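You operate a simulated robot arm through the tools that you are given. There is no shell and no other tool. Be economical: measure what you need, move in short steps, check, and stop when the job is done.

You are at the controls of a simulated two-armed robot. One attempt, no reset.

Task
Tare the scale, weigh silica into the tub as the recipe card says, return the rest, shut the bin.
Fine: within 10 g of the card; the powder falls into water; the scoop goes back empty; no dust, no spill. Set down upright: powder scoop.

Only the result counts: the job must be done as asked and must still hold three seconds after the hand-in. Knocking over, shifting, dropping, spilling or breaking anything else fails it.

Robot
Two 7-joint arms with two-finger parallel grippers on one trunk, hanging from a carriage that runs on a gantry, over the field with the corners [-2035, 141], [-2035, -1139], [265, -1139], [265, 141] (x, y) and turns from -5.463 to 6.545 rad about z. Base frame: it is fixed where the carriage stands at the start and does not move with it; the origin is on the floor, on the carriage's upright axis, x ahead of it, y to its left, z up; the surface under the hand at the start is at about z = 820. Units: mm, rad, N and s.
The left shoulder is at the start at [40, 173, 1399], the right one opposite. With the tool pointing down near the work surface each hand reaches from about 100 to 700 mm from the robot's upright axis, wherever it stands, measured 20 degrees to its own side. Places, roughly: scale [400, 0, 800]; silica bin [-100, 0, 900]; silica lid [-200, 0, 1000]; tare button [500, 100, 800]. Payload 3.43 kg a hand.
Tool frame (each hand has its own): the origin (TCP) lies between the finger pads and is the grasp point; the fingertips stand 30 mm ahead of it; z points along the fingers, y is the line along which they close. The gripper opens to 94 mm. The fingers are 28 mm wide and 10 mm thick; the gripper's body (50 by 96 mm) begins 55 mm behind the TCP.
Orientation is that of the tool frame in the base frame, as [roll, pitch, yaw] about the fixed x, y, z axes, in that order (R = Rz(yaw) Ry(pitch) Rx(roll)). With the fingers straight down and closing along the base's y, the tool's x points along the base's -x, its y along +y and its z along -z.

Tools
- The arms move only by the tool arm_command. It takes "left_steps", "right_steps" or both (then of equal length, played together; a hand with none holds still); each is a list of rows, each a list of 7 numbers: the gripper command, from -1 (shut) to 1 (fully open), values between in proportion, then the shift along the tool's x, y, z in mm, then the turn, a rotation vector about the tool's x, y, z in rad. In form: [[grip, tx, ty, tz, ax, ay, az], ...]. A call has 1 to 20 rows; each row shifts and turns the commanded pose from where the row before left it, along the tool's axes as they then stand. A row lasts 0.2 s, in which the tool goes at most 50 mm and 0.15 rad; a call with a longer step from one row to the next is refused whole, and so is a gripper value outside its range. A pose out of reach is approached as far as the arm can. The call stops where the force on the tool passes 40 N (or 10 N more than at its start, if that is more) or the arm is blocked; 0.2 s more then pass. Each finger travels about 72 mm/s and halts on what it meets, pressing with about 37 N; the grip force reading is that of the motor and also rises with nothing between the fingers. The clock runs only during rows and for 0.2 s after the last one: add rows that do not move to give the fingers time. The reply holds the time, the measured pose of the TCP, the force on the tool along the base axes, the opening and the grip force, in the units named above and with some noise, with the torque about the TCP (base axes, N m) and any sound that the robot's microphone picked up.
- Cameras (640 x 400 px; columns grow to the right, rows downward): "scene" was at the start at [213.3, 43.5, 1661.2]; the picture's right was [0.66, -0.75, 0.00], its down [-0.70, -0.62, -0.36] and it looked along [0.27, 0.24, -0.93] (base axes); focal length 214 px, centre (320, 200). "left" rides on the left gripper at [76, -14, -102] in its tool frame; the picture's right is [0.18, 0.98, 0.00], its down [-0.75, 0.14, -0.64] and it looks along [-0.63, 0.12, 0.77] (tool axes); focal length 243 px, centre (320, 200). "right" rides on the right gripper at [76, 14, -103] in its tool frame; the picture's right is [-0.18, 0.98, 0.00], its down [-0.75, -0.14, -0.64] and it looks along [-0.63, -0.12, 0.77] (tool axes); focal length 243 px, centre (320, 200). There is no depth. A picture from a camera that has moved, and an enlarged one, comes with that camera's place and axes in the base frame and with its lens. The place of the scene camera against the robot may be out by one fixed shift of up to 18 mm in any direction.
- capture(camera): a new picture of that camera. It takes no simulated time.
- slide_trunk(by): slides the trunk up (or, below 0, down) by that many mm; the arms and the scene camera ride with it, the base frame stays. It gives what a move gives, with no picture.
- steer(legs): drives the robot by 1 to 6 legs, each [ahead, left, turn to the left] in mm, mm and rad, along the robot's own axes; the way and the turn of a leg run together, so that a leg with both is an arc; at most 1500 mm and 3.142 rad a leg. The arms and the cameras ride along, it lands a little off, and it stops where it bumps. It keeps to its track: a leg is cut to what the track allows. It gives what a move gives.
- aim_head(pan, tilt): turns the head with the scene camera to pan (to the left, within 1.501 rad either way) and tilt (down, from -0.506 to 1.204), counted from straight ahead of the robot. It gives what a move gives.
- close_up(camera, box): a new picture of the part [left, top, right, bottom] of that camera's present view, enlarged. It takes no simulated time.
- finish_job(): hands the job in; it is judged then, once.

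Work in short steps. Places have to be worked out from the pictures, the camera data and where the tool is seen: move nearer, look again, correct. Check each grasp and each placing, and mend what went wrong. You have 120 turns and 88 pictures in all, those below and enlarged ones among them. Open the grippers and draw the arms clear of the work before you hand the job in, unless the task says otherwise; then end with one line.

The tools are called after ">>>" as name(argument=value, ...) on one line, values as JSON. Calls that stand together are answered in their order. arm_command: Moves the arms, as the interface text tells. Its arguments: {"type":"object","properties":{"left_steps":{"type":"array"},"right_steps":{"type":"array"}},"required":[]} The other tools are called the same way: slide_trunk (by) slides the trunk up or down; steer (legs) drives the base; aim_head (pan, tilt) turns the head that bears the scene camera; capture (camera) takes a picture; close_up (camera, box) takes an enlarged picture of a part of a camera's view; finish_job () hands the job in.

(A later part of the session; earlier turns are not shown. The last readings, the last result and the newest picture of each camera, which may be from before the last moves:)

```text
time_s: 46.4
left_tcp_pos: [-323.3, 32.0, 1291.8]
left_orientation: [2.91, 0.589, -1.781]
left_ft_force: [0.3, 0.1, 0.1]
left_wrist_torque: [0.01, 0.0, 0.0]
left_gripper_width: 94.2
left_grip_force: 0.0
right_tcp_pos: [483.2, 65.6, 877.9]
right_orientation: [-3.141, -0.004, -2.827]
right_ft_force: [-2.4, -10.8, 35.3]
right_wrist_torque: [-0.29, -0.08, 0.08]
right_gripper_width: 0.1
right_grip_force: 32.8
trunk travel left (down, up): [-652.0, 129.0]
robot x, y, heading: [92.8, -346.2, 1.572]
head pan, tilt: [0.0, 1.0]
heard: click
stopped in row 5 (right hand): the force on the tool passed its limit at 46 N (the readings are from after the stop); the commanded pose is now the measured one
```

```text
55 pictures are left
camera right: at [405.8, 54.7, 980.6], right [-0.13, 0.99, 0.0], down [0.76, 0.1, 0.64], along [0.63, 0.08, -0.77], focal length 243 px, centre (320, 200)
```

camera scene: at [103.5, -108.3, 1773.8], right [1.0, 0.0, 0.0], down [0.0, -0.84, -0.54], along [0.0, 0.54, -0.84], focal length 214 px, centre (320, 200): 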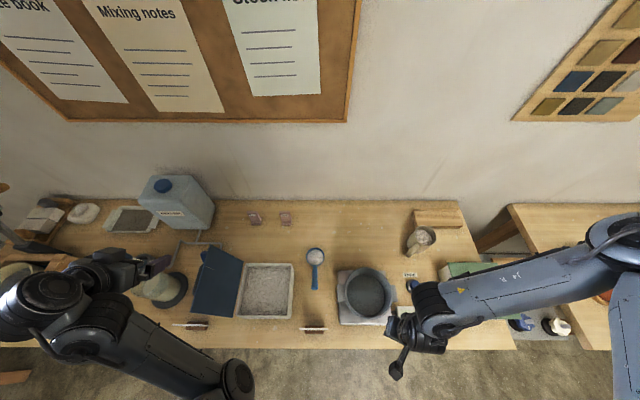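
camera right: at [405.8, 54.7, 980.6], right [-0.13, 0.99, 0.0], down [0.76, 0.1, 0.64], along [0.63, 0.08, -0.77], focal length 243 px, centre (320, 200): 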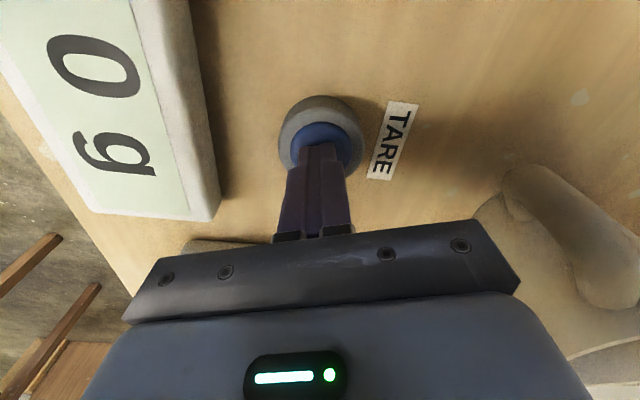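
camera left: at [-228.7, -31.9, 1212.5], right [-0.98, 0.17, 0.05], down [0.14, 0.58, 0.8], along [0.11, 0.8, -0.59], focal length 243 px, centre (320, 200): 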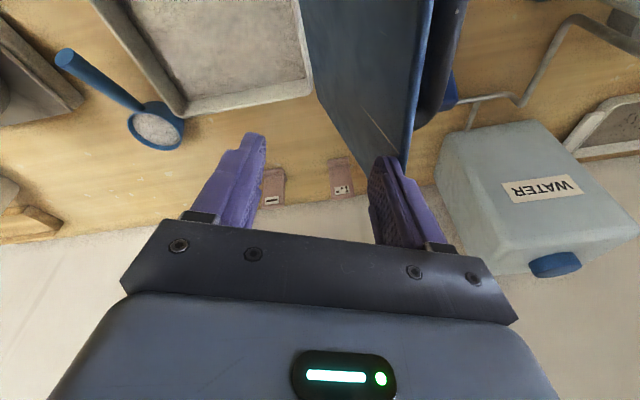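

Tare worked: the display shows 0 g. Next I lift, then travel left over the scoop handle near (80, 90), turning back so that the fingers close across the handle.

>>> arm_command(right_steps=[[-1, 0, 0, -35, 0, 0, 0], [-1, 0, 0, -35, 0, 0, 0], [-1, 0, 0, -35, 0, 0, 0], [-1, 0, 0, -35, 0, 0, 0], [-1, 0, 0, -35, 0, 0, 0], [0, 37.3, 14.7, 0, 0, 0, -0.126], [0, 35.2, 19.2, 0, 0, 0, -0.126], [0, 32.5, 23.5, 0, 0, 0, -0.126], [0, 29.3, 27.4, 0, 0, 0, -0.126], [0, 25.6, 30.8, 0, 0, 0, -0.126], [0, 21.5, 33.8, 0, 0, 0, -0.126], [0, 17.1, 36.2, 0, 0, 0, -0.126], [0, 12.4, 38.1, 0, 0, 0, -0.126], [0, 7.5, 39.4, 0, 0, 0, -0.126], [0, 2.5, 40, 0, 0, 0, -0.126], [0, 0, 0, 0, 0, 0, 0]])

>>> capture(camera="right")

>>> capture(camera="scene")

```text
time_s: 49.8
left_tcp_pos: [-324.3, 32.9, 1292.1]
left_orientation: [2.91, 0.589, -1.782]
left_ft_force: [0.8, -0.5, -0.4]
left_wrist_torque: [-0.01, -0.01, -0.04]
left_gripper_width: 94.3
left_grip_force: 0.1
right_tcp_pos: [82.1, 92.8, 1053.8]
right_orientation: [3.139, 0.002, -1.568]
right_ft_force: [0.6, 0.1, 0.1]
right_wrist_torque: [0.01, 0.02, 0.0]
right_gripper_width: 47.1
right_grip_force: 0.0
trunk travel left (down, up): [-652.0, 129.0]
robot x, y, heading: [90.8, -343.2, 1.576]
head pan, tilt: [0.0, 1.0]
```

```text
54 pictures are left
camera right: at [68.0, 14.5, 1156.3], right [-0.98, 0.18, 0.0], down [0.14, 0.75, 0.64], along [0.11, 0.63, -0.77], focal length 243 px, centre (320, 200)
```

right: 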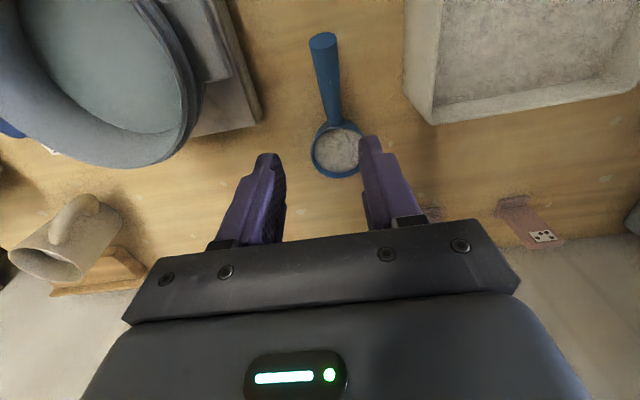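

```text
53 pictures are left
camera scene: at [103.6, -108.4, 1773.8], right [1.0, 0.0, 0.0], down [0.0, -0.84, -0.54], along [0.0, 0.54, -0.84], focal length 214 px, centre (320, 200)
```

scene: 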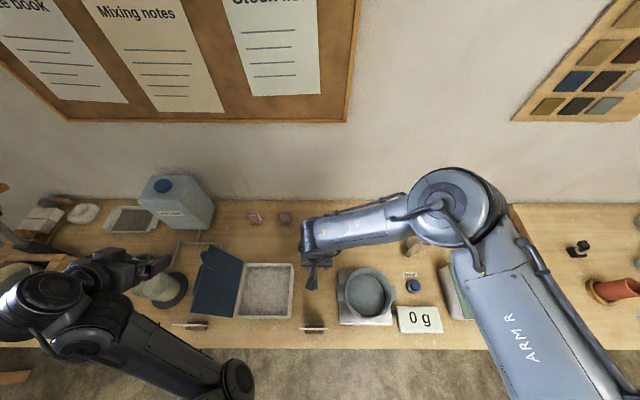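

The wrist view puts the handle at x≈71, running along y from 47 to about 130. I'll align to (71, 85) and descend to z≈960 to look again.

>>> arm_command(right_steps=[[0.2, 8, 11, 20, 0, 0, 0], [0.2, 0, 0, 30, 0, 0, 0], [0.2, 0, 0, 30, 0, 0, 0], [0.2, 0, 0, 15, 0, 0, 0], [0.2, 0, 0, 0, 0, 0, 0]])

>>> capture(camera="right")

```text
time_s: 51.0
left_tcp_pos: [-324.9, 32.2, 1291.9]
left_orientation: [2.91, 0.588, -1.782]
left_ft_force: [0.7, -0.3, 0.2]
left_wrist_torque: [-0.03, -0.01, 0.0]
left_gripper_width: 94.1
left_grip_force: 0.1
right_tcp_pos: [68.4, 74.9, 966.1]
right_orientation: [3.138, 0.001, -1.573]
right_ft_force: [-0.3, 0.5, -1.1]
right_wrist_torque: [-0.02, -0.01, -0.03]
right_gripper_width: 56.4
right_grip_force: 0.1
right hand out of reach, approached as far as the arm can: row 4
trunk travel left (down, up): [-652.0, 129.0]
robot x, y, heading: [92.7, -343.7, 1.571]
head pan, tilt: [0.0, 1.0]
```

```text
52 pictures are left
camera right: at [53.6, -2.6, 1067.7], right [-0.98, 0.19, 0.0], down [0.15, 0.75, 0.64], along [0.12, 0.63, -0.77], focal length 243 px, centre (320, 200)
```

right: 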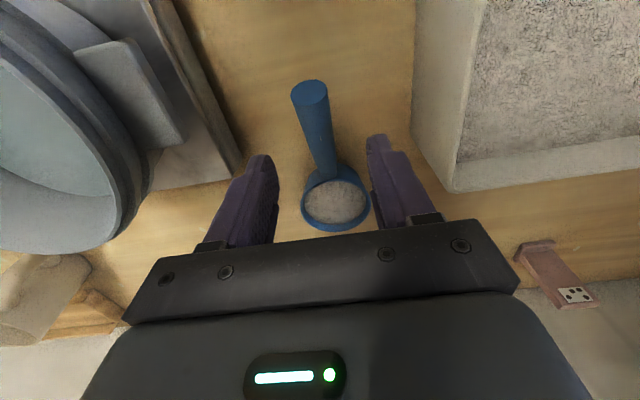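

The reach ends at z≈966 with the trunk this high. Triangulation puts the handle's end at (70, 45, 887), sloping down to the bowl. I'll raise the hand and then lower the trunk 100 mm.

>>> arm_command(right_steps=[[0.2, 0, 0, -30, 0, 0, 0], [0.2, 0, 0, -35, 0, 0, 0], [0.2, 0, 0, -35, 0, 0, 0], [0.2, 0, 0, 0, 0, 0, 0]])

>>> slide_trunk(by=-100)

>>> capture(camera="scene")

```text
time_s: 52.0
left_tcp_pos: [-324.1, 32.1, 1292.0]
left_orientation: [2.909, 0.588, -1.783]
left_ft_force: [0.1, -0.1, 0.0]
left_wrist_torque: [0.0, -0.03, 0.0]
left_gripper_width: 94.0
left_grip_force: 0.0
right_tcp_pos: [68.1, 73.1, 1066.1]
right_orientation: [3.138, 0.001, -1.568]
right_ft_force: [-0.3, 0.3, 0.1]
right_wrist_torque: [0.0, -0.02, -0.01]
right_gripper_width: 56.2
right_grip_force: 0.0
trunk travel left (down, up): [-652.0, 129.0]
robot x, y, heading: [95.1, -346.7, 1.572]
head pan, tilt: [0.0, 1.0]
```

```text
time_s: 53.3
left_tcp_pos: [-323.7, 32.4, 1192.5]
left_orientation: [2.909, 0.588, -1.781]
left_ft_force: [-0.2, -0.1, 0.1]
left_wrist_torque: [0.02, 0.0, 0.0]
left_gripper_width: 94.1
left_grip_force: 0.1
right_tcp_pos: [66.4, 73.1, 965.8]
right_orientation: [3.136, 0.002, -1.568]
right_ft_force: [-0.3, 1.1, 0.3]
right_wrist_torque: [0.01, 0.01, -0.03]
right_gripper_width: 56.2
right_grip_force: 0.1
trunk travel left (down, up): [-552.0, 229.0]
robot x, y, heading: [90.7, -345.2, 1.576]
head pan, tilt: [0.0, 1.0]
```

```text
51 pictures are left
camera scene: at [103.5, -108.4, 1673.9], right [1.0, 0.0, 0.0], down [0.0, -0.84, -0.54], along [0.0, 0.54, -0.84], focal length 214 px, centre (320, 200)
```

scene: 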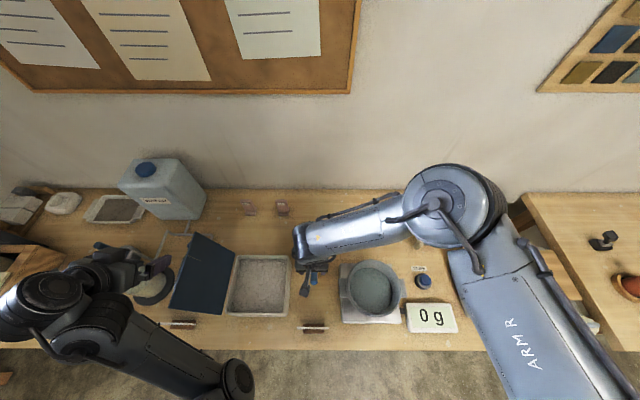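

Left arm remains clear. I'll go to (70, 82) and descend to z≈905, then check the alignment.

>>> arm_command(right_steps=[[0.2, -9, -3.6, 20, 0, 0, 0], [0.2, 0, 0, 20, 0, 0, 0], [0.2, 0, 0, 20, 0, 0, 0], [0.2, 0, 0, 0, 0, 0, 0]])

>>> capture(camera="right")

```text
time_s: 54.3
left_tcp_pos: [-324.1, 31.9, 1191.9]
left_orientation: [2.91, 0.588, -1.783]
left_ft_force: [0.3, -0.7, -0.2]
left_wrist_torque: [0.01, 0.0, 0.02]
left_gripper_width: 93.8
left_grip_force: 0.0
right_tcp_pos: [71.4, 83.2, 904.8]
right_orientation: [3.137, -0.001, -1.57]
right_ft_force: [0.3, 0.1, 0.4]
right_wrist_torque: [-0.05, -0.02, 0.02]
right_gripper_width: 56.3
right_grip_force: 0.0
trunk travel left (down, up): [-552.0, 229.0]
robot x, y, heading: [93.2, -344.8, 1.574]
head pan, tilt: [0.0, 1.0]
```

```text
50 pictures are left
camera right: at [57.3, 6.0, 1007.6], right [-0.98, 0.18, 0.0], down [0.14, 0.75, 0.64], along [0.11, 0.63, -0.77], focal length 243 px, centre (320, 200)
```

right: 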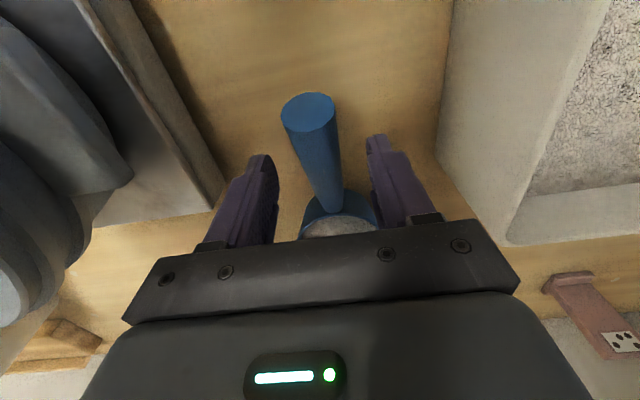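

Aligned with the handle between the fingers. I'll descend 32 mm and close.

>>> arm_command(right_steps=[[0.2, 0, 0, 12, 0, 0, 0], [0.2, 0, 0, 12, 0, 0, 0], [0.2, 0, 0, 8, 0, 0, 0], [0.2, 0, 0, 0, 0, 0, 0]])

>>> capture(camera="right")

```text
time_s: 55.3
left_tcp_pos: [-323.8, 32.6, 1192.0]
left_orientation: [2.91, 0.587, -1.781]
left_ft_force: [0.1, -0.2, -0.5]
left_wrist_torque: [-0.01, -0.04, 0.01]
left_gripper_width: 93.8
left_grip_force: 0.2
right_tcp_pos: [69.7, 81.5, 874.5]
right_orientation: [3.137, 0.002, -1.574]
right_ft_force: [0.1, -1.0, -1.1]
right_wrist_torque: [-0.01, 0.02, -0.02]
right_gripper_width: 56.4
right_grip_force: 0.0
trunk travel left (down, up): [-552.0, 229.0]
robot x, y, heading: [95.7, -346.0, 1.571]
head pan, tilt: [0.0, 1.0]
```

```text
49 pictures are left
camera right: at [56.2, 4.1, 976.9], right [-0.98, 0.19, 0.0], down [0.15, 0.75, 0.64], along [0.12, 0.63, -0.77], focal length 243 px, centre (320, 200)
```

right: 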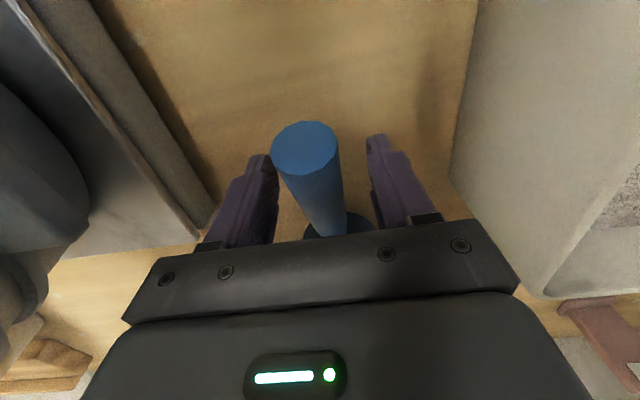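

Handle lies centred between the pads. Closing gently with several hold rows.

>>> arm_command(right_steps=[[-0.2, 0, 0, 0, 0, 0, 0], [-0.4, 0, 0, 0, 0, 0, 0], [-0.6, 0, 0, 0, 0, 0, 0], [-1, 0, 0, 0, 0, 0, 0], [-1, 0, 0, 0, 0, 0, 0], [-1, 0, 0, 0, 0, 0, 0]])

>>> capture(camera="right")

```text
time_s: 56.7
left_tcp_pos: [-324.4, 31.8, 1192.5]
left_orientation: [2.91, 0.588, -1.783]
left_ft_force: [0.9, 0.1, 0.3]
left_wrist_torque: [0.01, -0.01, 0.0]
left_gripper_width: 93.9
left_grip_force: 0.0
right_tcp_pos: [71.5, 80.9, 875.7]
right_orientation: [3.139, 0.001, -1.573]
right_ft_force: [0.2, 0.0, 0.8]
right_wrist_torque: [-0.03, -0.04, 0.03]
right_gripper_width: 27.7
right_grip_force: 37.2
trunk travel left (down, up): [-552.0, 229.0]
robot x, y, heading: [90.1, -344.0, 1.575]
head pan, tilt: [0.0, 1.0]
```

```text
48 pictures are left
camera right: at [56.1, 4.0, 977.1], right [-0.98, 0.19, 0.0], down [0.15, 0.75, 0.64], along [0.12, 0.63, -0.77], focal length 243 px, centre (320, 200)
```

right: 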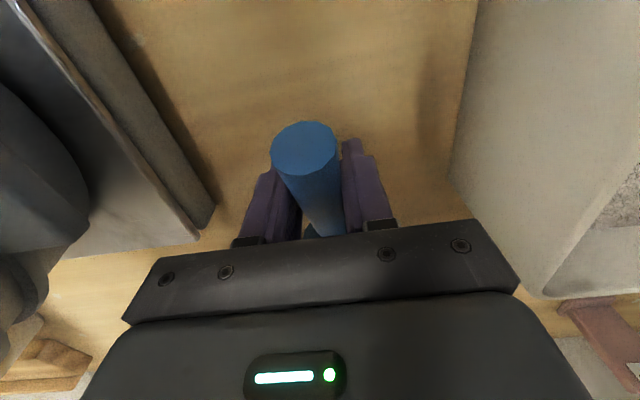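

Firm grip at 27.7 mm. Lifting slowly and straight.

>>> arm_command(right_steps=[[-1, 0, 0, -5, 0, 0, 0], [-1, 0, 0, -10, 0, 0, 0], [-1, 0, 0, -15, 0, 0, 0], [-1, 0, 0, -20, 0, 0, 0], [-1, 0, 0, -20, 0, 0, 0], [-1, 0, 0, -20, 0, 0, 0], [-1, 0, 0, -20, 0, 0, 0], [-1, 0, 0, -15, 0, 0, 0], [-1, 0, 0, -5, 0, 0, 0], [-1, 0, 0, 0, 0, 0, 0]])

>>> capture(camera="scene")

```text
time_s: 58.9
left_tcp_pos: [-325.7, 32.5, 1192.5]
left_orientation: [2.909, 0.587, -1.78]
left_ft_force: [0.1, -0.4, 0.4]
left_wrist_torque: [0.03, -0.04, 0.02]
left_gripper_width: 94.2
left_grip_force: 0.0
right_tcp_pos: [70.9, 83.2, 1003.9]
right_orientation: [3.135, 0.001, -1.57]
right_ft_force: [-0.2, -0.2, -3.0]
right_wrist_torque: [-0.21, 0.0, -0.01]
right_gripper_width: 23.1
right_grip_force: 36.8
trunk travel left (down, up): [-552.0, 229.0]
robot x, y, heading: [92.4, -344.6, 1.576]
head pan, tilt: [0.0, 1.0]
```

```text
47 pictures are left
camera scene: at [103.5, -108.5, 1673.7], right [1.0, 0.0, 0.0], down [0.0, -0.84, -0.54], along [0.0, 0.54, -0.84], focal length 214 px, centre (320, 200)
```

scene: 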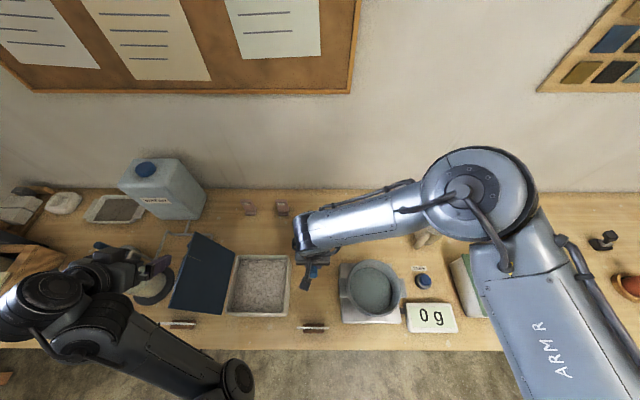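

The opening went from 27.7 to 23.1 mm, so the handle may have turned or slipped a little. I'll look with the wrist camera.

>>> capture(camera="right")

>>> close_up(camera="scene", box=[270, 210, 420, 304])

```text
46 pictures are left
camera right: at [56.7, 5.5, 1105.8], right [-0.98, 0.18, 0.0], down [0.14, 0.75, 0.64], along [0.11, 0.63, -0.77], focal length 243 px, centre (320, 200)
```

right: 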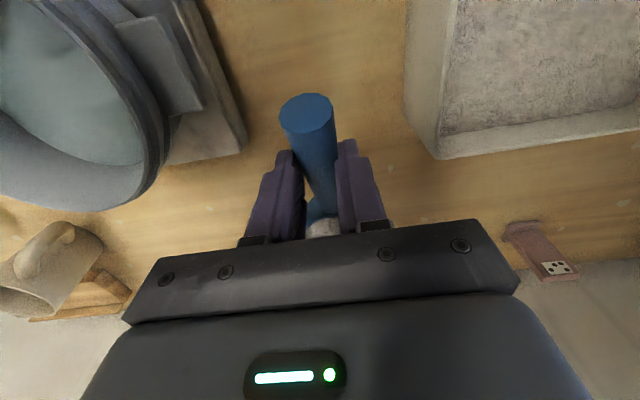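

```text
4.26 times, centred on (345, 257) of scene
camera zoom: at [103.5, -108.5, 1673.7], right [1.0, 0.0, 0.0], down [0.0, -0.84, -0.54], along [0.0, 0.54, -0.84], focal length 913 px, centre (214, -43)
```

zoom: 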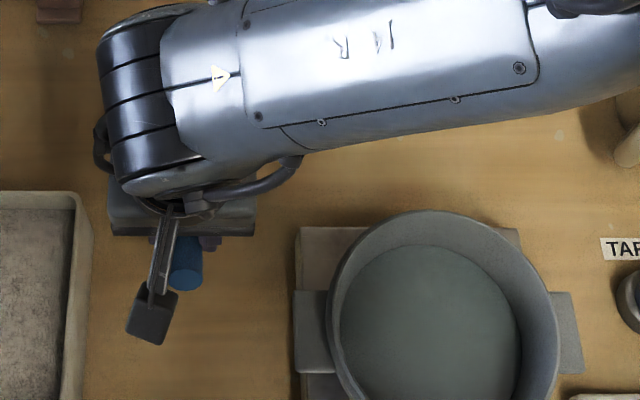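

The scoop slipped about 30 mm down to the fingertips, level still. I'll lower it back to the table gently and regrasp deeper.

>>> arm_command(right_steps=[[-1, 0, 0, 10, 0, 0, 0], [-1, 0, 0, 15, 0, 0, 0], [-1, 0, 0, 20, 0, 0, 0], [-1, 0, 0, 15, 0, 0, 0], [-1, 0, 0, 10, 0, 0, 0], [-1, 0, 0, 8, 0, 0, 0], [-1, 0, 0, 0, 0, 0, 0]])

>>> capture(camera="right")

```text
time_s: 60.5
left_tcp_pos: [-324.0, 31.0, 1192.0]
left_orientation: [2.909, 0.587, -1.782]
left_ft_force: [0.1, 0.2, 0.3]
left_wrist_torque: [0.0, 0.03, 0.01]
left_gripper_width: 94.0
left_grip_force: 0.1
right_tcp_pos: [70.3, 82.2, 925.6]
right_orientation: [3.137, 0.0, -1.568]
right_ft_force: [0.8, 0.4, -1.9]
right_wrist_torque: [-0.21, 0.01, 0.01]
right_gripper_width: 23.1
right_grip_force: 38.0
trunk travel left (down, up): [-552.0, 229.0]
robot x, y, heading: [91.9, -347.2, 1.579]
head pan, tilt: [0.0, 1.0]
```

```text
44 pictures are left
camera right: at [56.4, 5.6, 1027.6], right [-0.98, 0.18, 0.0], down [0.14, 0.75, 0.64], along [0.11, 0.63, -0.77], focal length 243 px, centre (320, 200)
```

right: 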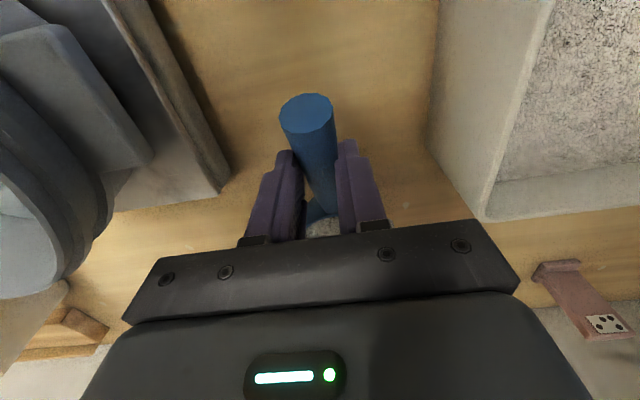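

It has not slipped further. Lowering on with small steps until the weight comes off.

>>> arm_command(right_steps=[[-1, 0, 0, 5, 0, 0, 0], [-1, 0, 0, 4, 0, 0, 0], [-1, 0, 0, 3, 0, 0, 0], [-1, 0, 0, 3, 0, 0, 0], [-1, 0, 0, 0, 0, 0, 0]])

```text
time_s: 61.7
left_tcp_pos: [-323.7, 31.3, 1191.1]
left_orientation: [2.909, 0.59, -1.782]
left_ft_force: [-0.7, -0.3, 0.1]
left_wrist_torque: [-0.03, -0.05, 0.01]
left_gripper_width: 94.0
left_grip_force: 0.1
right_tcp_pos: [71.1, 82.2, 910.5]
right_orientation: [3.135, 0.0, -1.569]
right_ft_force: [0.8, 0.4, -2.7]
right_wrist_torque: [-0.2, -0.04, -0.01]
right_gripper_width: 22.9
right_grip_force: 37.2
trunk travel left (down, up): [-552.0, 229.0]
robot x, y, heading: [93.8, -341.5, 1.575]
head pan, tilt: [0.0, 1.0]
```

>>> arm_command(right_steps=[[-1, 0, 0, 3, 0, 0, 0], [-1, 0, 0, 2, 0, 0, 0], [-1, 0, 0, 2, 0, 0, 0], [-1, 0, 0, 0, 0, 0, 0]])

```text
time_s: 62.7
left_tcp_pos: [-324.8, 31.3, 1191.7]
left_orientation: [2.91, 0.589, -1.782]
left_ft_force: [0.4, 0.6, 0.6]
left_wrist_torque: [-0.02, 0.06, -0.01]
left_gripper_width: 94.3
left_grip_force: 0.1
right_tcp_pos: [70.3, 81.3, 904.3]
right_orientation: [3.137, 0.0, -1.569]
right_ft_force: [0.3, -6.2, 19.1]
right_wrist_torque: [0.65, 0.01, 0.02]
right_gripper_width: 23.0
right_grip_force: 36.7
trunk travel left (down, up): [-552.0, 229.0]
robot x, y, heading: [92.5, -344.0, 1.578]
head pan, tilt: [0.0, 1.0]
```

Contact found at TCP z≈905, so the slip was 30 mm. I'll ease up, open, go down deeper to z≈863 and look.

>>> arm_command(right_steps=[[-1, 0, 0, -2, 0, 0, 0], [-0.3, 0, 0, 0, 0, 0, 0], [0, 0, 0, 0, 0, 0, 0], [0.2, 0, 0, 0, 0, 0, 0], [0.2, 0, 0, 0, 0, 0, 0]])

>>> arm_command(right_steps=[[0.2, 0, 0, 12, 0, 0, 0], [0.2, 0, 0, 12, 0, 0, 0], [0.2, 0, 0, 10, 0, 0, 0], [0.2, 0, 0, 8, 0, 0, 0], [0.2, 0, 0, 0, 0, 0, 0]])

>>> capture(camera="right")

```text
time_s: 63.9
left_tcp_pos: [-324.0, 32.2, 1192.8]
left_orientation: [2.91, 0.589, -1.784]
left_ft_force: [-0.2, -0.7, 0.2]
left_wrist_torque: [0.01, -0.01, -0.03]
left_gripper_width: 93.9
left_grip_force: 0.1
right_tcp_pos: [71.6, 82.8, 905.6]
right_orientation: [3.137, -0.001, -1.57]
right_ft_force: [-0.6, 0.1, -0.1]
right_wrist_torque: [-0.01, -0.01, 0.01]
right_gripper_width: 56.3
right_grip_force: 0.0
trunk travel left (down, up): [-552.0, 229.0]
robot x, y, heading: [91.1, -345.3, 1.577]
head pan, tilt: [0.0, 1.0]
```

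```text
time_s: 65.1
left_tcp_pos: [-324.7, 31.9, 1193.0]
left_orientation: [2.908, 0.589, -1.782]
left_ft_force: [0.6, 0.4, -0.8]
left_wrist_torque: [0.01, 0.0, 0.03]
left_gripper_width: 94.1
left_grip_force: 0.0
right_tcp_pos: [68.6, 77.2, 868.2]
right_orientation: [3.137, 0.0, -1.575]
right_ft_force: [-0.3, 0.0, 0.2]
right_wrist_torque: [0.04, 0.01, -0.01]
right_gripper_width: 56.5
right_grip_force: 0.1
right hand out of reach, approached as far as the arm can: row 4
trunk travel left (down, up): [-552.0, 229.0]
robot x, y, heading: [93.5, -341.5, 1.571]
head pan, tilt: [0.0, 1.0]
```

```text
43 pictures are left
camera right: at [53.8, -0.2, 969.9], right [-0.98, 0.19, 0.0], down [0.15, 0.75, 0.64], along [0.12, 0.63, -0.77], focal length 243 px, centre (320, 200)
```

right: 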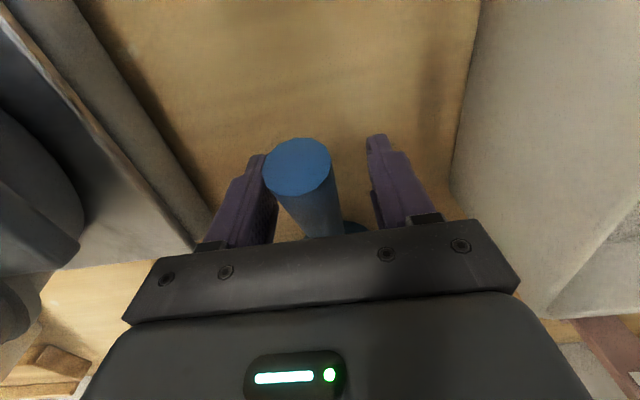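

The arm is at its reach limit here. I'll raise the open hand, drive 80 mm closer, and then descend deeper around the handle.

>>> arm_command(right_steps=[[0.2, 0, 0, -20, 0, 0, 0], [0.2, 0, 0, -30, 0, 0, 0], [0.2, 0, 0, -30, 0, 0, 0], [0.2, 0, 0, -30, 0, 0, 0], [0.2, 40, 0, 0, 0, 0, 0], [0.2, 35, 0, 0, 0, 0, 0], [0.2, 0, 0, 0, 0, 0, 0]])

>>> steer(legs=[[80, 0, 0]])

>>> capture(camera="right")

```text
time_s: 66.7
left_tcp_pos: [-323.1, 33.0, 1192.8]
left_orientation: [2.91, 0.589, -1.783]
left_ft_force: [-0.4, 0.2, -0.5]
left_wrist_torque: [0.0, 0.0, 0.01]
left_gripper_width: 94.0
left_grip_force: 0.0
right_tcp_pos: [67.2, 2.2, 979.3]
right_orientation: [3.139, 0.002, -1.572]
right_ft_force: [0.2, 0.3, 0.0]
right_wrist_torque: [0.01, 0.01, -0.02]
right_gripper_width: 56.3
right_grip_force: 0.1
trunk travel left (down, up): [-552.0, 229.0]
robot x, y, heading: [96.2, -347.7, 1.571]
head pan, tilt: [0.0, 1.0]
```

```text
time_s: 67.8
left_tcp_pos: [-324.3, 112.8, 1193.0]
left_orientation: [2.911, 0.589, -1.783]
left_ft_force: [0.7, -1.3, 0.2]
left_wrist_torque: [0.0, 0.0, -0.03]
left_gripper_width: 94.0
left_grip_force: 0.0
right_tcp_pos: [66.9, 81.6, 979.1]
right_orientation: [3.136, 0.001, -1.569]
right_ft_force: [-0.4, 0.3, 0.4]
right_wrist_torque: [-0.02, 0.01, 0.03]
right_gripper_width: 56.5
right_grip_force: 0.0
trunk travel left (down, up): [-552.0, 229.0]
robot x, y, heading: [98.0, -263.3, 1.576]
head pan, tilt: [0.0, 1.0]
```

```text
42 pictures are left
camera right: at [52.7, 4.2, 1081.3], right [-0.98, 0.18, 0.0], down [0.14, 0.75, 0.64], along [0.11, 0.63, -0.77], focal length 243 px, centre (320, 200)
```

right: 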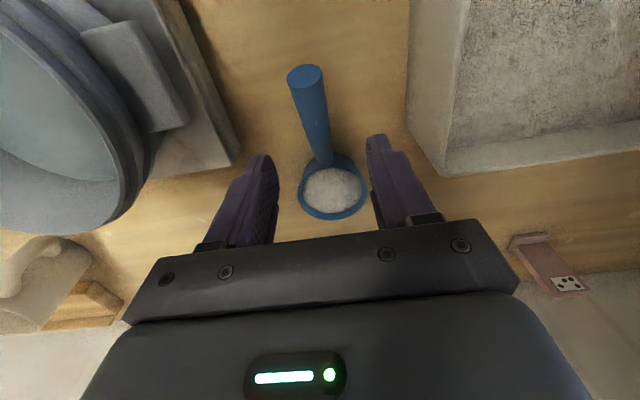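

Now within reach. I'll move to (70, 92) and descend to z≈862.

>>> arm_command(right_steps=[[0.2, -10, -3, 25, 0, 0, 0], [0.2, 0, 0, 25, 0, 0, 0], [0.2, 0, 0, 25, 0, 0, 0], [0.2, 0, 0, 20, 0, 0, 0], [0.2, 0, 0, 12, 0, 0, 0], [0.2, 0, 0, 10, 0, 0, 0], [0.2, 0, 0, 0, 0, 0, 0]])

>>> capture(camera="right")

```text
time_s: 69.4
left_tcp_pos: [-324.6, 111.6, 1193.2]
left_orientation: [2.908, 0.588, -1.782]
left_ft_force: [-0.7, 0.0, 0.4]
left_wrist_torque: [0.03, 0.0, -0.01]
left_gripper_width: 94.1
left_grip_force: 0.1
right_tcp_pos: [70.3, 90.1, 861.8]
right_orientation: [3.135, -0.002, -1.568]
right_ft_force: [-0.8, -1.1, -0.4]
right_wrist_torque: [0.01, -0.01, 0.03]
right_gripper_width: 56.4
right_grip_force: 0.0
trunk travel left (down, up): [-552.0, 229.0]
robot x, y, heading: [91.9, -266.7, 1.572]
head pan, tilt: [0.0, 1.0]
```

```text
41 pictures are left
camera right: at [55.2, 13.4, 963.7], right [-0.98, 0.18, 0.0], down [0.14, 0.75, 0.64], along [0.11, 0.63, -0.77], focal length 243 px, centre (320, 200)
```

right: 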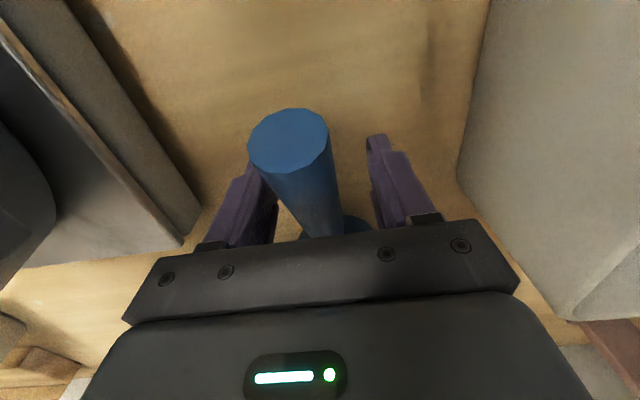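

Handle is deep between the fingers now. I'll close, hold to build force, and make a small slow test lift.

>>> arm_command(right_steps=[[-0.2, 0, 0, 0, 0, 0, 0], [-0.5, 0, 0, 0, 0, 0, 0], [-1, 0, 0, 0, 0, 0, 0], [-1, 0, 0, 0, 0, 0, 0], [-1, 0, 0, 0, 0, 0, 0], [-1, 0, 0, 0, 0, 0, 0]])

>>> arm_command(right_steps=[[-1, 0, 0, -3, 0, 0, 0], [-1, 0, 0, -4, 0, 0, 0], [-1, 0, 0, -4, 0, 0, 0], [-1, 0, 0, -4, 0, 0, 0], [-1, 0, 0, -5, 0, 0, 0], [-1, 0, 0, 0, 0, 0, 0]])

>>> capture(camera="right")

```text
time_s: 70.8
left_tcp_pos: [-325.0, 110.3, 1193.5]
left_orientation: [2.909, 0.589, -1.781]
left_ft_force: [-0.3, 0.0, 0.7]
left_wrist_torque: [-0.03, 0.01, 0.0]
left_gripper_width: 94.0
left_grip_force: 0.0
right_tcp_pos: [68.4, 90.6, 861.5]
right_orientation: [3.137, 0.003, -1.569]
right_ft_force: [1.0, 0.1, 0.1]
right_wrist_torque: [-0.02, -0.07, -0.07]
right_gripper_width: 27.6
right_grip_force: 36.4
trunk travel left (down, up): [-552.0, 229.0]
robot x, y, heading: [91.7, -262.1, 1.575]
head pan, tilt: [0.0, 1.0]
```

```text
time_s: 72.2
left_tcp_pos: [-323.9, 111.1, 1192.4]
left_orientation: [2.909, 0.588, -1.781]
left_ft_force: [-0.3, 1.0, 0.8]
left_wrist_torque: [-0.01, 0.01, -0.01]
left_gripper_width: 94.3
left_grip_force: 0.1
right_tcp_pos: [69.4, 90.3, 882.1]
right_orientation: [3.137, 0.0, -1.568]
right_ft_force: [1.0, 0.2, -2.4]
right_wrist_torque: [-0.2, 0.01, -0.01]
right_gripper_width: 27.6
right_grip_force: 36.7
trunk travel left (down, up): [-552.0, 229.0]
robot x, y, heading: [93.1, -267.0, 1.573]
head pan, tilt: [0.0, 1.0]
```

```text
40 pictures are left
camera right: at [55.2, 12.7, 984.3], right [-0.98, 0.18, 0.0], down [0.14, 0.75, 0.64], along [0.11, 0.63, -0.77], focal length 243 px, centre (320, 200)
```

right: 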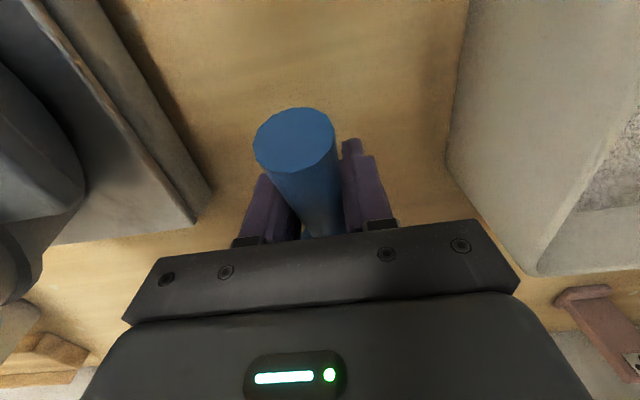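

The grip holds (27.6 mm, end of handle unmoved). I'll lift slowly to z≈1010 and verify again.

>>> arm_command(right_steps=[[-1, 0, 0, -5, 0, 0, 0], [-1, 0, 0, -8, 0, 0, 0], [-1, 0, 0, -12, 0, 0, 0], [-1, 0, 0, -15, 0, 0, 0], [-1, 0, 0, -15, 0, 0, 0], [-1, 0, 0, -15, 0, 0, 0], [-1, 0, 0, -15, 0, 0, 0], [-1, 0, 0, -15, 0, 0, 0], [-1, 0, 0, -12, 0, 0, 0], [-1, 0, 0, -10, 0, 0, 0], [-1, 0, 0, -5, 0, 0, 0], [-1, 0, 0, 0, 0, 0, 0]])

>>> capture(camera="right")

```text
time_s: 74.8
left_tcp_pos: [-324.8, 112.0, 1192.6]
left_orientation: [2.91, 0.588, -1.783]
left_ft_force: [-0.2, 0.2, 0.4]
left_wrist_torque: [-0.01, -0.01, 0.0]
left_gripper_width: 94.4
left_grip_force: 0.0
right_tcp_pos: [70.1, 89.6, 1009.6]
right_orientation: [3.138, -0.002, -1.569]
right_ft_force: [0.0, -0.5, -2.8]
right_wrist_torque: [-0.19, 0.05, 0.01]
right_gripper_width: 27.8
right_grip_force: 37.0
trunk travel left (down, up): [-552.0, 229.0]
robot x, y, heading: [95.1, -266.0, 1.575]
head pan, tilt: [0.0, 1.0]
```

```text
39 pictures are left
camera right: at [55.6, 12.9, 1111.7], right [-0.98, 0.18, 0.0], down [0.14, 0.75, 0.64], along [0.11, 0.63, -0.77], focal length 243 px, centre (320, 200)
```

right: 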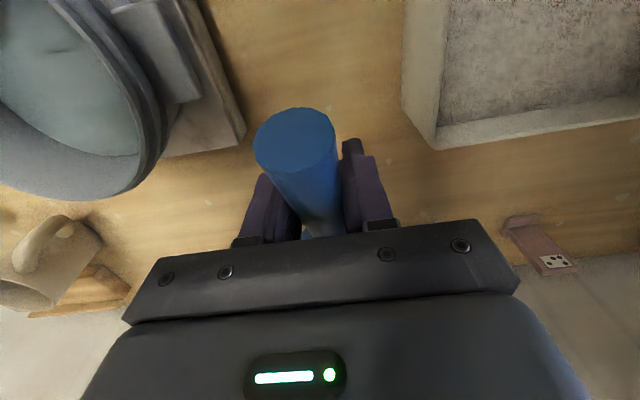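

Rock solid. I'll raise 40 mm more for clearance and drive slowly so the bowl comes over the tub: robot to about (262, -426).

>>> arm_command(right_steps=[[-1, 0, 0, -8, 0, 0, 0], [-1, 0, 0, -12, 0, 0, 0], [-1, 0, 0, -12, 0, 0, 0], [-1, 0, 0, -8, 0, 0, 0], [-1, 0, 0, 0, 0, 0, 0]])

>>> steer(legs=[[-50, -55, 0], [-55, -60, 0], [-55, -55, 0]])

>>> capture(camera="scene")

>>> capture(camera="right")

```text
time_s: 76.0
left_tcp_pos: [-324.1, 111.7, 1192.7]
left_orientation: [2.91, 0.588, -1.783]
left_ft_force: [-0.6, 0.3, 1.0]
left_wrist_torque: [0.02, 0.0, -0.02]
left_gripper_width: 94.1
left_grip_force: 0.0
right_tcp_pos: [69.0, 89.0, 1049.8]
right_orientation: [3.137, 0.0, -1.57]
right_ft_force: [-0.1, -1.1, -3.4]
right_wrist_torque: [-0.16, 0.0, 0.02]
right_gripper_width: 27.8
right_grip_force: 37.0
trunk travel left (down, up): [-552.0, 229.0]
robot x, y, heading: [93.7, -262.0, 1.574]
head pan, tilt: [0.0, 1.0]
```

```text
time_s: 78.3
left_tcp_pos: [-155.8, -49.1, 1190.8]
left_orientation: [2.908, 0.588, -1.778]
left_ft_force: [0.8, -0.3, 0.1]
left_wrist_torque: [0.01, 0.02, 0.0]
left_gripper_width: 94.2
left_grip_force: 0.0
right_tcp_pos: [239.1, -69.4, 1049.2]
right_orientation: [3.138, 0.001, -1.568]
right_ft_force: [-0.3, 0.5, -2.8]
right_wrist_torque: [-0.21, 0.01, 0.05]
right_gripper_width: 27.6
right_grip_force: 36.6
trunk travel left (down, up): [-552.0, 229.0]
robot x, y, heading: [262.0, -423.2, 1.58]
head pan, tilt: [0.0, 1.0]
```

```text
38 pictures are left
camera scene: at [272.2, -187.7, 1673.6], right [1.0, 0.01, 0.0], down [0.01, -0.84, -0.54], along [0.0, 0.54, -0.84], focal length 214 px, centre (320, 200)
```

scene: 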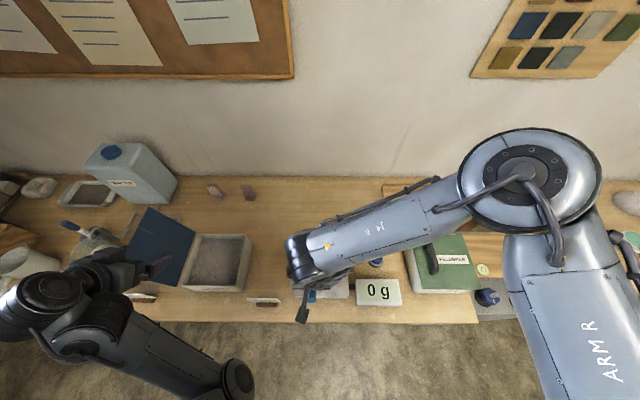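

```text
37 pictures are left
camera right: at [224.4, -146.7, 1151.5], right [-0.98, 0.18, 0.0], down [0.14, 0.75, 0.64], along [0.11, 0.63, -0.77], focal length 243 px, centre (320, 200)
```

right: 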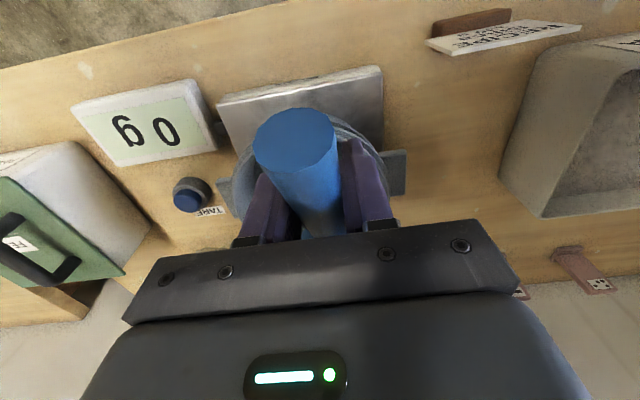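

The bowl should hang over the tub (tub centre ≈ (266, 27), bowl ≈ (239, 6)). I'll lower 35 mm, roll 0.4 rad to the right and look whether the arm follows.

>>> arm_command(right_steps=[[-1, 0, 0, 10, 0, 0, 0], [-1, 0, 0, 12, 0, 0, 0], [-1, 0, 0, 10, 0, 0, 0], [-1, 0, 0, 0, -0.08, 0, 0], [-1, 0, 0, 0, -0.08, 0, 0], [-1, 0, 0, 0, -0.08, 0, 0], [-1, 0, 0, 0, -0.08, 0, 0], [-1, 0, 0, 0, -0.08, 0, 0], [-1, 0, 0, 0, 0, 0, 0]])

>>> capture(camera="scene")

>>> capture(camera="right")

```text
time_s: 80.3
left_tcp_pos: [-155.6, -48.1, 1193.3]
left_orientation: [2.911, 0.587, -1.78]
left_ft_force: [0.4, 0.2, 0.3]
left_wrist_torque: [-0.02, 0.0, -0.03]
left_gripper_width: 94.0
left_grip_force: 0.0
right_tcp_pos: [237.4, -69.0, 1016.7]
right_orientation: [2.737, -0.001, -1.568]
right_ft_force: [0.4, 0.4, -2.0]
right_wrist_torque: [-0.17, -0.03, -0.02]
right_gripper_width: 28.0
right_grip_force: 37.1
trunk travel left (down, up): [-552.0, 229.0]
robot x, y, heading: [261.9, -422.6, 1.578]
head pan, tilt: [0.0, 1.0]
```

```text
36 pictures are left
camera scene: at [271.9, -187.4, 1673.7], right [1.0, 0.01, 0.0], down [0.01, -0.84, -0.54], along [0.0, 0.54, -0.84], focal length 214 px, centre (320, 200)
```

scene: 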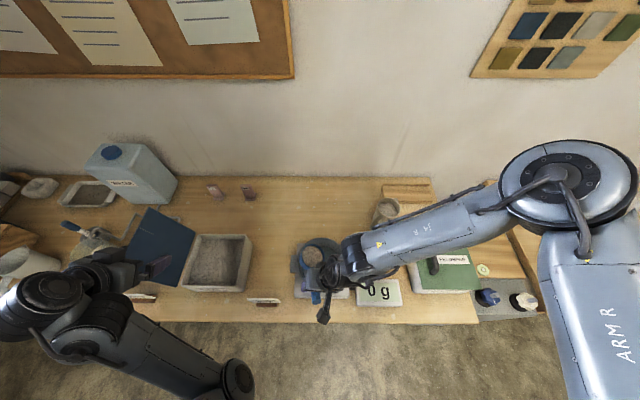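

```text
35 pictures are left
camera right: at [264.7, -146.0, 1117.0], right [-0.9, 0.18, 0.39], down [0.38, 0.76, 0.53], along [-0.2, 0.63, -0.75], focal length 243 px, centre (320, 200)
```

right: 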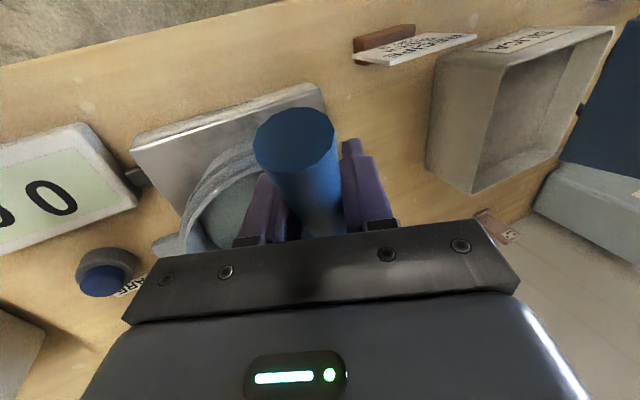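

The roll works and still 0 g. I'll enlarge the tub area to see the bowl's place.

>>> close_up(camera="scene", box=[270, 215, 430, 315])

```text
4.00 times, centred on (350, 265) of scene
camera zoom: at [271.9, -187.4, 1673.7], right [1.0, 0.01, 0.0], down [0.01, -0.84, -0.54], along [0.0, 0.54, -0.84], focal length 858 px, centre (200, -60)
```

zoom: 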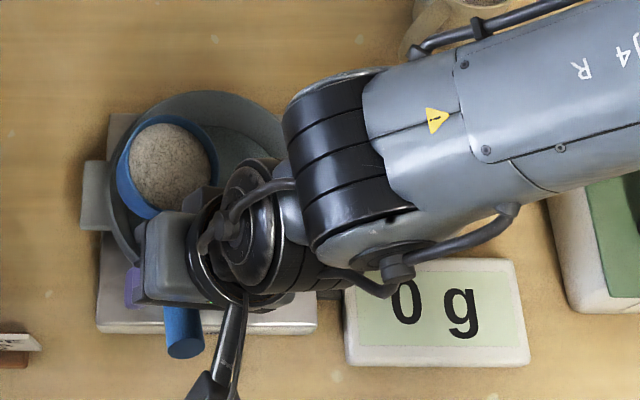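

The bowl is at about (247, 22), inside the rim but toward the left. I'll shift 20 mm right and 27 mm down so the powder falls low and central.

>>> arm_command(right_steps=[[-1, 0, -9, 2, 0, 0, 0], [-1, 0, -10, 5, 0, 0, 0], [-1, 0, -10, 10, 0, 0, 0], [-1, 0, 0, 0, -0.06, 0, 0], [-1, 0, 0, 0, -0.06, 0, 0], [-1, 0, 0, 0, -0.06, 0, 0], [-1, 0, 0, 0, 0, 0, 0]])

>>> close_up(camera="scene", box=[270, 215, 430, 315])

```text
time_s: 81.9
left_tcp_pos: [-155.6, -48.0, 1192.3]
left_orientation: [2.908, 0.588, -1.781]
left_ft_force: [0.3, -0.2, -0.7]
left_wrist_torque: [0.0, 0.04, -0.01]
left_gripper_width: 94.0
left_grip_force: 0.0
right_tcp_pos: [211.2, -78.6, 1017.1]
right_orientation: [2.561, -0.002, -1.571]
right_ft_force: [0.3, 1.1, -2.8]
right_wrist_torque: [-0.2, -0.05, -0.01]
right_gripper_width: 27.7
right_grip_force: 37.1
right hand out of reach, approached as far as the arm can: row 4, 5, 6
trunk travel left (down, up): [-552.0, 229.0]
robot x, y, heading: [263.2, -426.1, 1.576]
head pan, tilt: [0.0, 1.0]
```

```text
4.00 times, centred on (350, 265) of scene
camera zoom: at [272.0, -187.4, 1673.7], right [1.0, 0.01, 0.0], down [0.01, -0.84, -0.54], along [0.0, 0.54, -0.84], focal length 858 px, centre (200, -60)
```

zoom: 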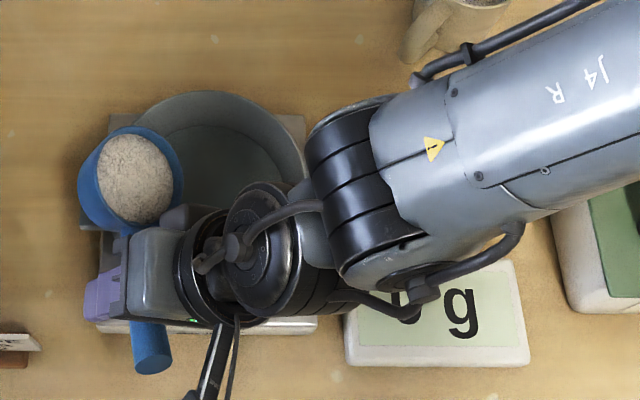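

The arm ran out of reach while rolling and drifted left; nothing seems spilt. I'll raise, roll back to the earlier tilt, then stand the robot further back so the arm has room.

>>> arm_command(right_steps=[[-1, 0, 8, -13, 0, 0, 0], [-1, 0, 8, -13, 0, 0, 0], [-1, 0, 8, -13, 0, 0, 0], [-1, 0, 0, 0, 0.08, 0, 0], [-1, 0, 0, 0, 0.08, 0, 0], [-1, 0, 0, 0, 0.08, 0, 0], [-1, 0, 0, 0, 0.08, 0, 0], [-1, 0, 0, 0, 0, 0, 0]])

>>> close_up(camera="scene", box=[270, 215, 430, 315])

```text
time_s: 83.7
left_tcp_pos: [-156.3, -48.4, 1192.3]
left_orientation: [2.91, 0.587, -1.78]
left_ft_force: [0.0, -0.1, -0.6]
left_wrist_torque: [0.0, 0.03, -0.01]
left_gripper_width: 94.1
left_grip_force: 0.1
right_tcp_pos: [212.3, -78.6, 1063.3]
right_orientation: [2.878, 0.001, -1.567]
right_ft_force: [-1.5, 0.2, -2.9]
right_wrist_torque: [-0.2, -0.02, 0.0]
right_gripper_width: 27.7
right_grip_force: 36.8
trunk travel left (down, up): [-552.0, 229.0]
robot x, y, heading: [265.2, -422.0, 1.581]
head pan, tilt: [0.0, 1.0]
```

```text
4.00 times, centred on (350, 265) of scene
camera zoom: at [272.0, -187.4, 1673.7], right [1.0, 0.01, 0.0], down [0.01, -0.84, -0.54], along [0.0, 0.54, -0.84], focal length 858 px, centre (200, -60)
```

zoom: 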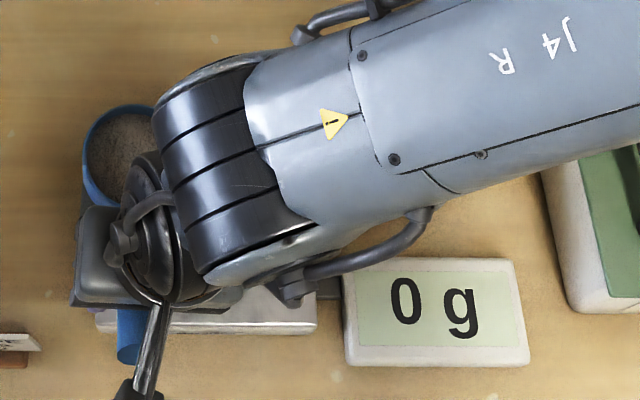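

Scoop is steady, still 0 g. I'll drive the robot to about (205, -562) and reach forward again so the bowl is over the tub with a longer arm.

>>> steer(legs=[[-70, 30, 0], [-70, 30, 0]])

>>> arm_command(right_steps=[[-1, -10, -7, -1.8, 0, 0, 0], [-1, -18.5, -12, -3.3, 0, 0, 0], [-1, -18.5, -12, -3.3, 0, 0, 0], [-1, -18.5, -12, -3.3, 0, 0, 0], [-1, -18.5, -12, -3.3, 0, 0, 0], [-1, -18.5, -12, -3.3, 0, 0, 0], [-1, -18.5, -12, -3.3, 0, 0, 0], [-1, -18.5, -12, -3.3, 0, 0, 0], [-1, -8, -6, -1.5, 0, 0, 0], [-1, 0, 0, 0, 0, 0, 0]])

>>> capture(camera="scene")

```text
time_s: 85.4
left_tcp_pos: [-216.4, -189.9, 1193.5]
left_orientation: [2.908, 0.588, -1.777]
left_ft_force: [0.2, 0.2, 0.4]
left_wrist_torque: [0.03, -0.02, -0.02]
left_gripper_width: 94.0
left_grip_force: 0.1
right_tcp_pos: [153.0, -220.0, 1063.6]
right_orientation: [2.876, 0.0, -1.564]
right_ft_force: [-0.9, 0.5, -3.0]
right_wrist_torque: [-0.15, -0.06, -0.03]
right_gripper_width: 27.5
right_grip_force: 37.0
trunk travel left (down, up): [-552.0, 229.0]
robot x, y, heading: [204.1, -564.9, 1.577]
head pan, tilt: [0.0, 1.0]
```

```text
time_s: 87.6
left_tcp_pos: [-215.6, -189.6, 1192.7]
left_orientation: [2.909, 0.588, -1.777]
left_ft_force: [0.2, -0.2, 0.2]
left_wrist_torque: [-0.01, 0.0, -0.03]
left_gripper_width: 94.1
left_grip_force: 0.1
right_tcp_pos: [224.2, -85.2, 1076.0]
right_orientation: [2.879, -0.001, -1.565]
right_ft_force: [0.0, 1.2, -2.0]
right_wrist_torque: [-0.18, -0.04, 0.02]
right_gripper_width: 27.6
right_grip_force: 37.1
right hand out of reach, approached as far as the arm can: row 7, 8, 9
trunk travel left (down, up): [-552.0, 229.0]
robot x, y, heading: [202.3, -561.7, 1.582]
head pan, tilt: [0.0, 1.0]
```

```text
31 pictures are left
camera scene: at [212.5, -327.9, 1673.7], right [1.0, 0.01, 0.0], down [0.01, -0.84, -0.54], along [-0.01, 0.54, -0.84], focal length 214 px, centre (320, 200)
```

scene: 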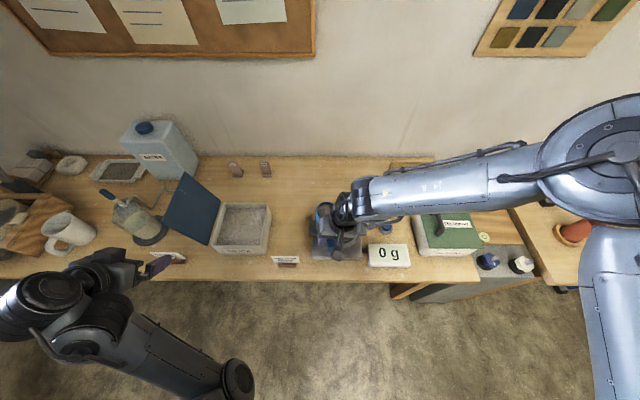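

The arm is limited with the hand squared up; turning the hand clockwise freed it before. I'll swing the scoop clockwise by 0.9 rad so that the bowl points right, with the hand at the tub's near-left.

>>> arm_command(right_steps=[[-1, 0, 17, 4.6, 0, 0, 0], [-1, 0, 17, 4.6, 0, 0, 0], [-1, 0, 0, 0, 0, -0.026, 0.0965], [-1, 0, 0, 0, 0, -0.026, 0.0965], [-1, 0, 0, 0, 0, -0.026, 0.0965], [-1, 0, 0, 0, 0, -0.026, 0.0965], [-1, 0, 0, 0, 0, -0.026, 0.0965], [-1, 0, 0, 0, 0, -0.026, 0.0965], [-1, 0, 0, 0, 0, -0.026, 0.0965], [-1, 0, 0, 0, 0, -0.026, 0.0965], [-1, 0, 0, 0, 0, -0.026, 0.0965], [-1, -11.4, 13.7, 3.7, 0, 0, 0], [-1, -11.4, 13.7, 3.7, 0, 0, 0], [-1, -11.4, 13.7, 3.7, 0, 0, 0], [-1, -11.4, 13.7, 3.7, 0, 0, 0], [-1, 0, 0, 0, 0, 0, 0]])

>>> close_up(camera="scene", box=[260, 175, 440, 287])

```text
time_s: 91.0
left_tcp_pos: [-216.0, -189.6, 1193.4]
left_orientation: [2.909, 0.587, -1.777]
left_ft_force: [-0.6, 0.1, 0.2]
left_wrist_torque: [0.01, 0.02, -0.03]
left_gripper_width: 93.9
left_grip_force: 0.0
right_tcp_pos: [190.2, -12.8, 1074.2]
right_orientation: [2.878, -0.001, -2.462]
right_ft_force: [-0.7, 0.0, -2.5]
right_wrist_torque: [-0.15, 0.15, 0.01]
right_gripper_width: 28.0
right_grip_force: 37.1
trunk travel left (down, up): [-552.0, 229.0]
robot x, y, heading: [203.2, -565.6, 1.578]
head pan, tilt: [0.0, 1.0]
```

```text
3.56 times, centred on (350, 231) of scene
camera zoom: at [212.5, -327.9, 1673.7], right [1.0, 0.01, 0.0], down [0.01, -0.84, -0.54], along [-0.01, 0.54, -0.84], focal length 763 px, centre (213, 90)
```

zoom: 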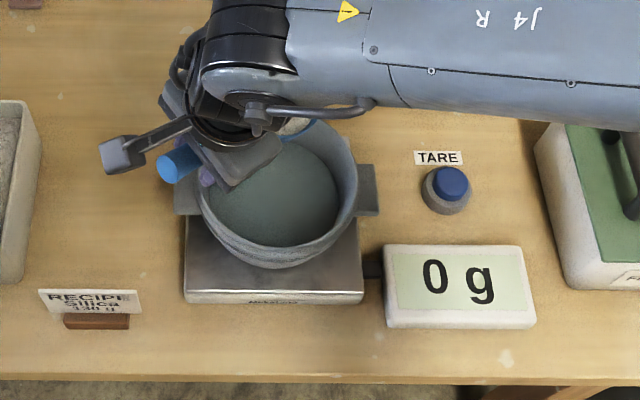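

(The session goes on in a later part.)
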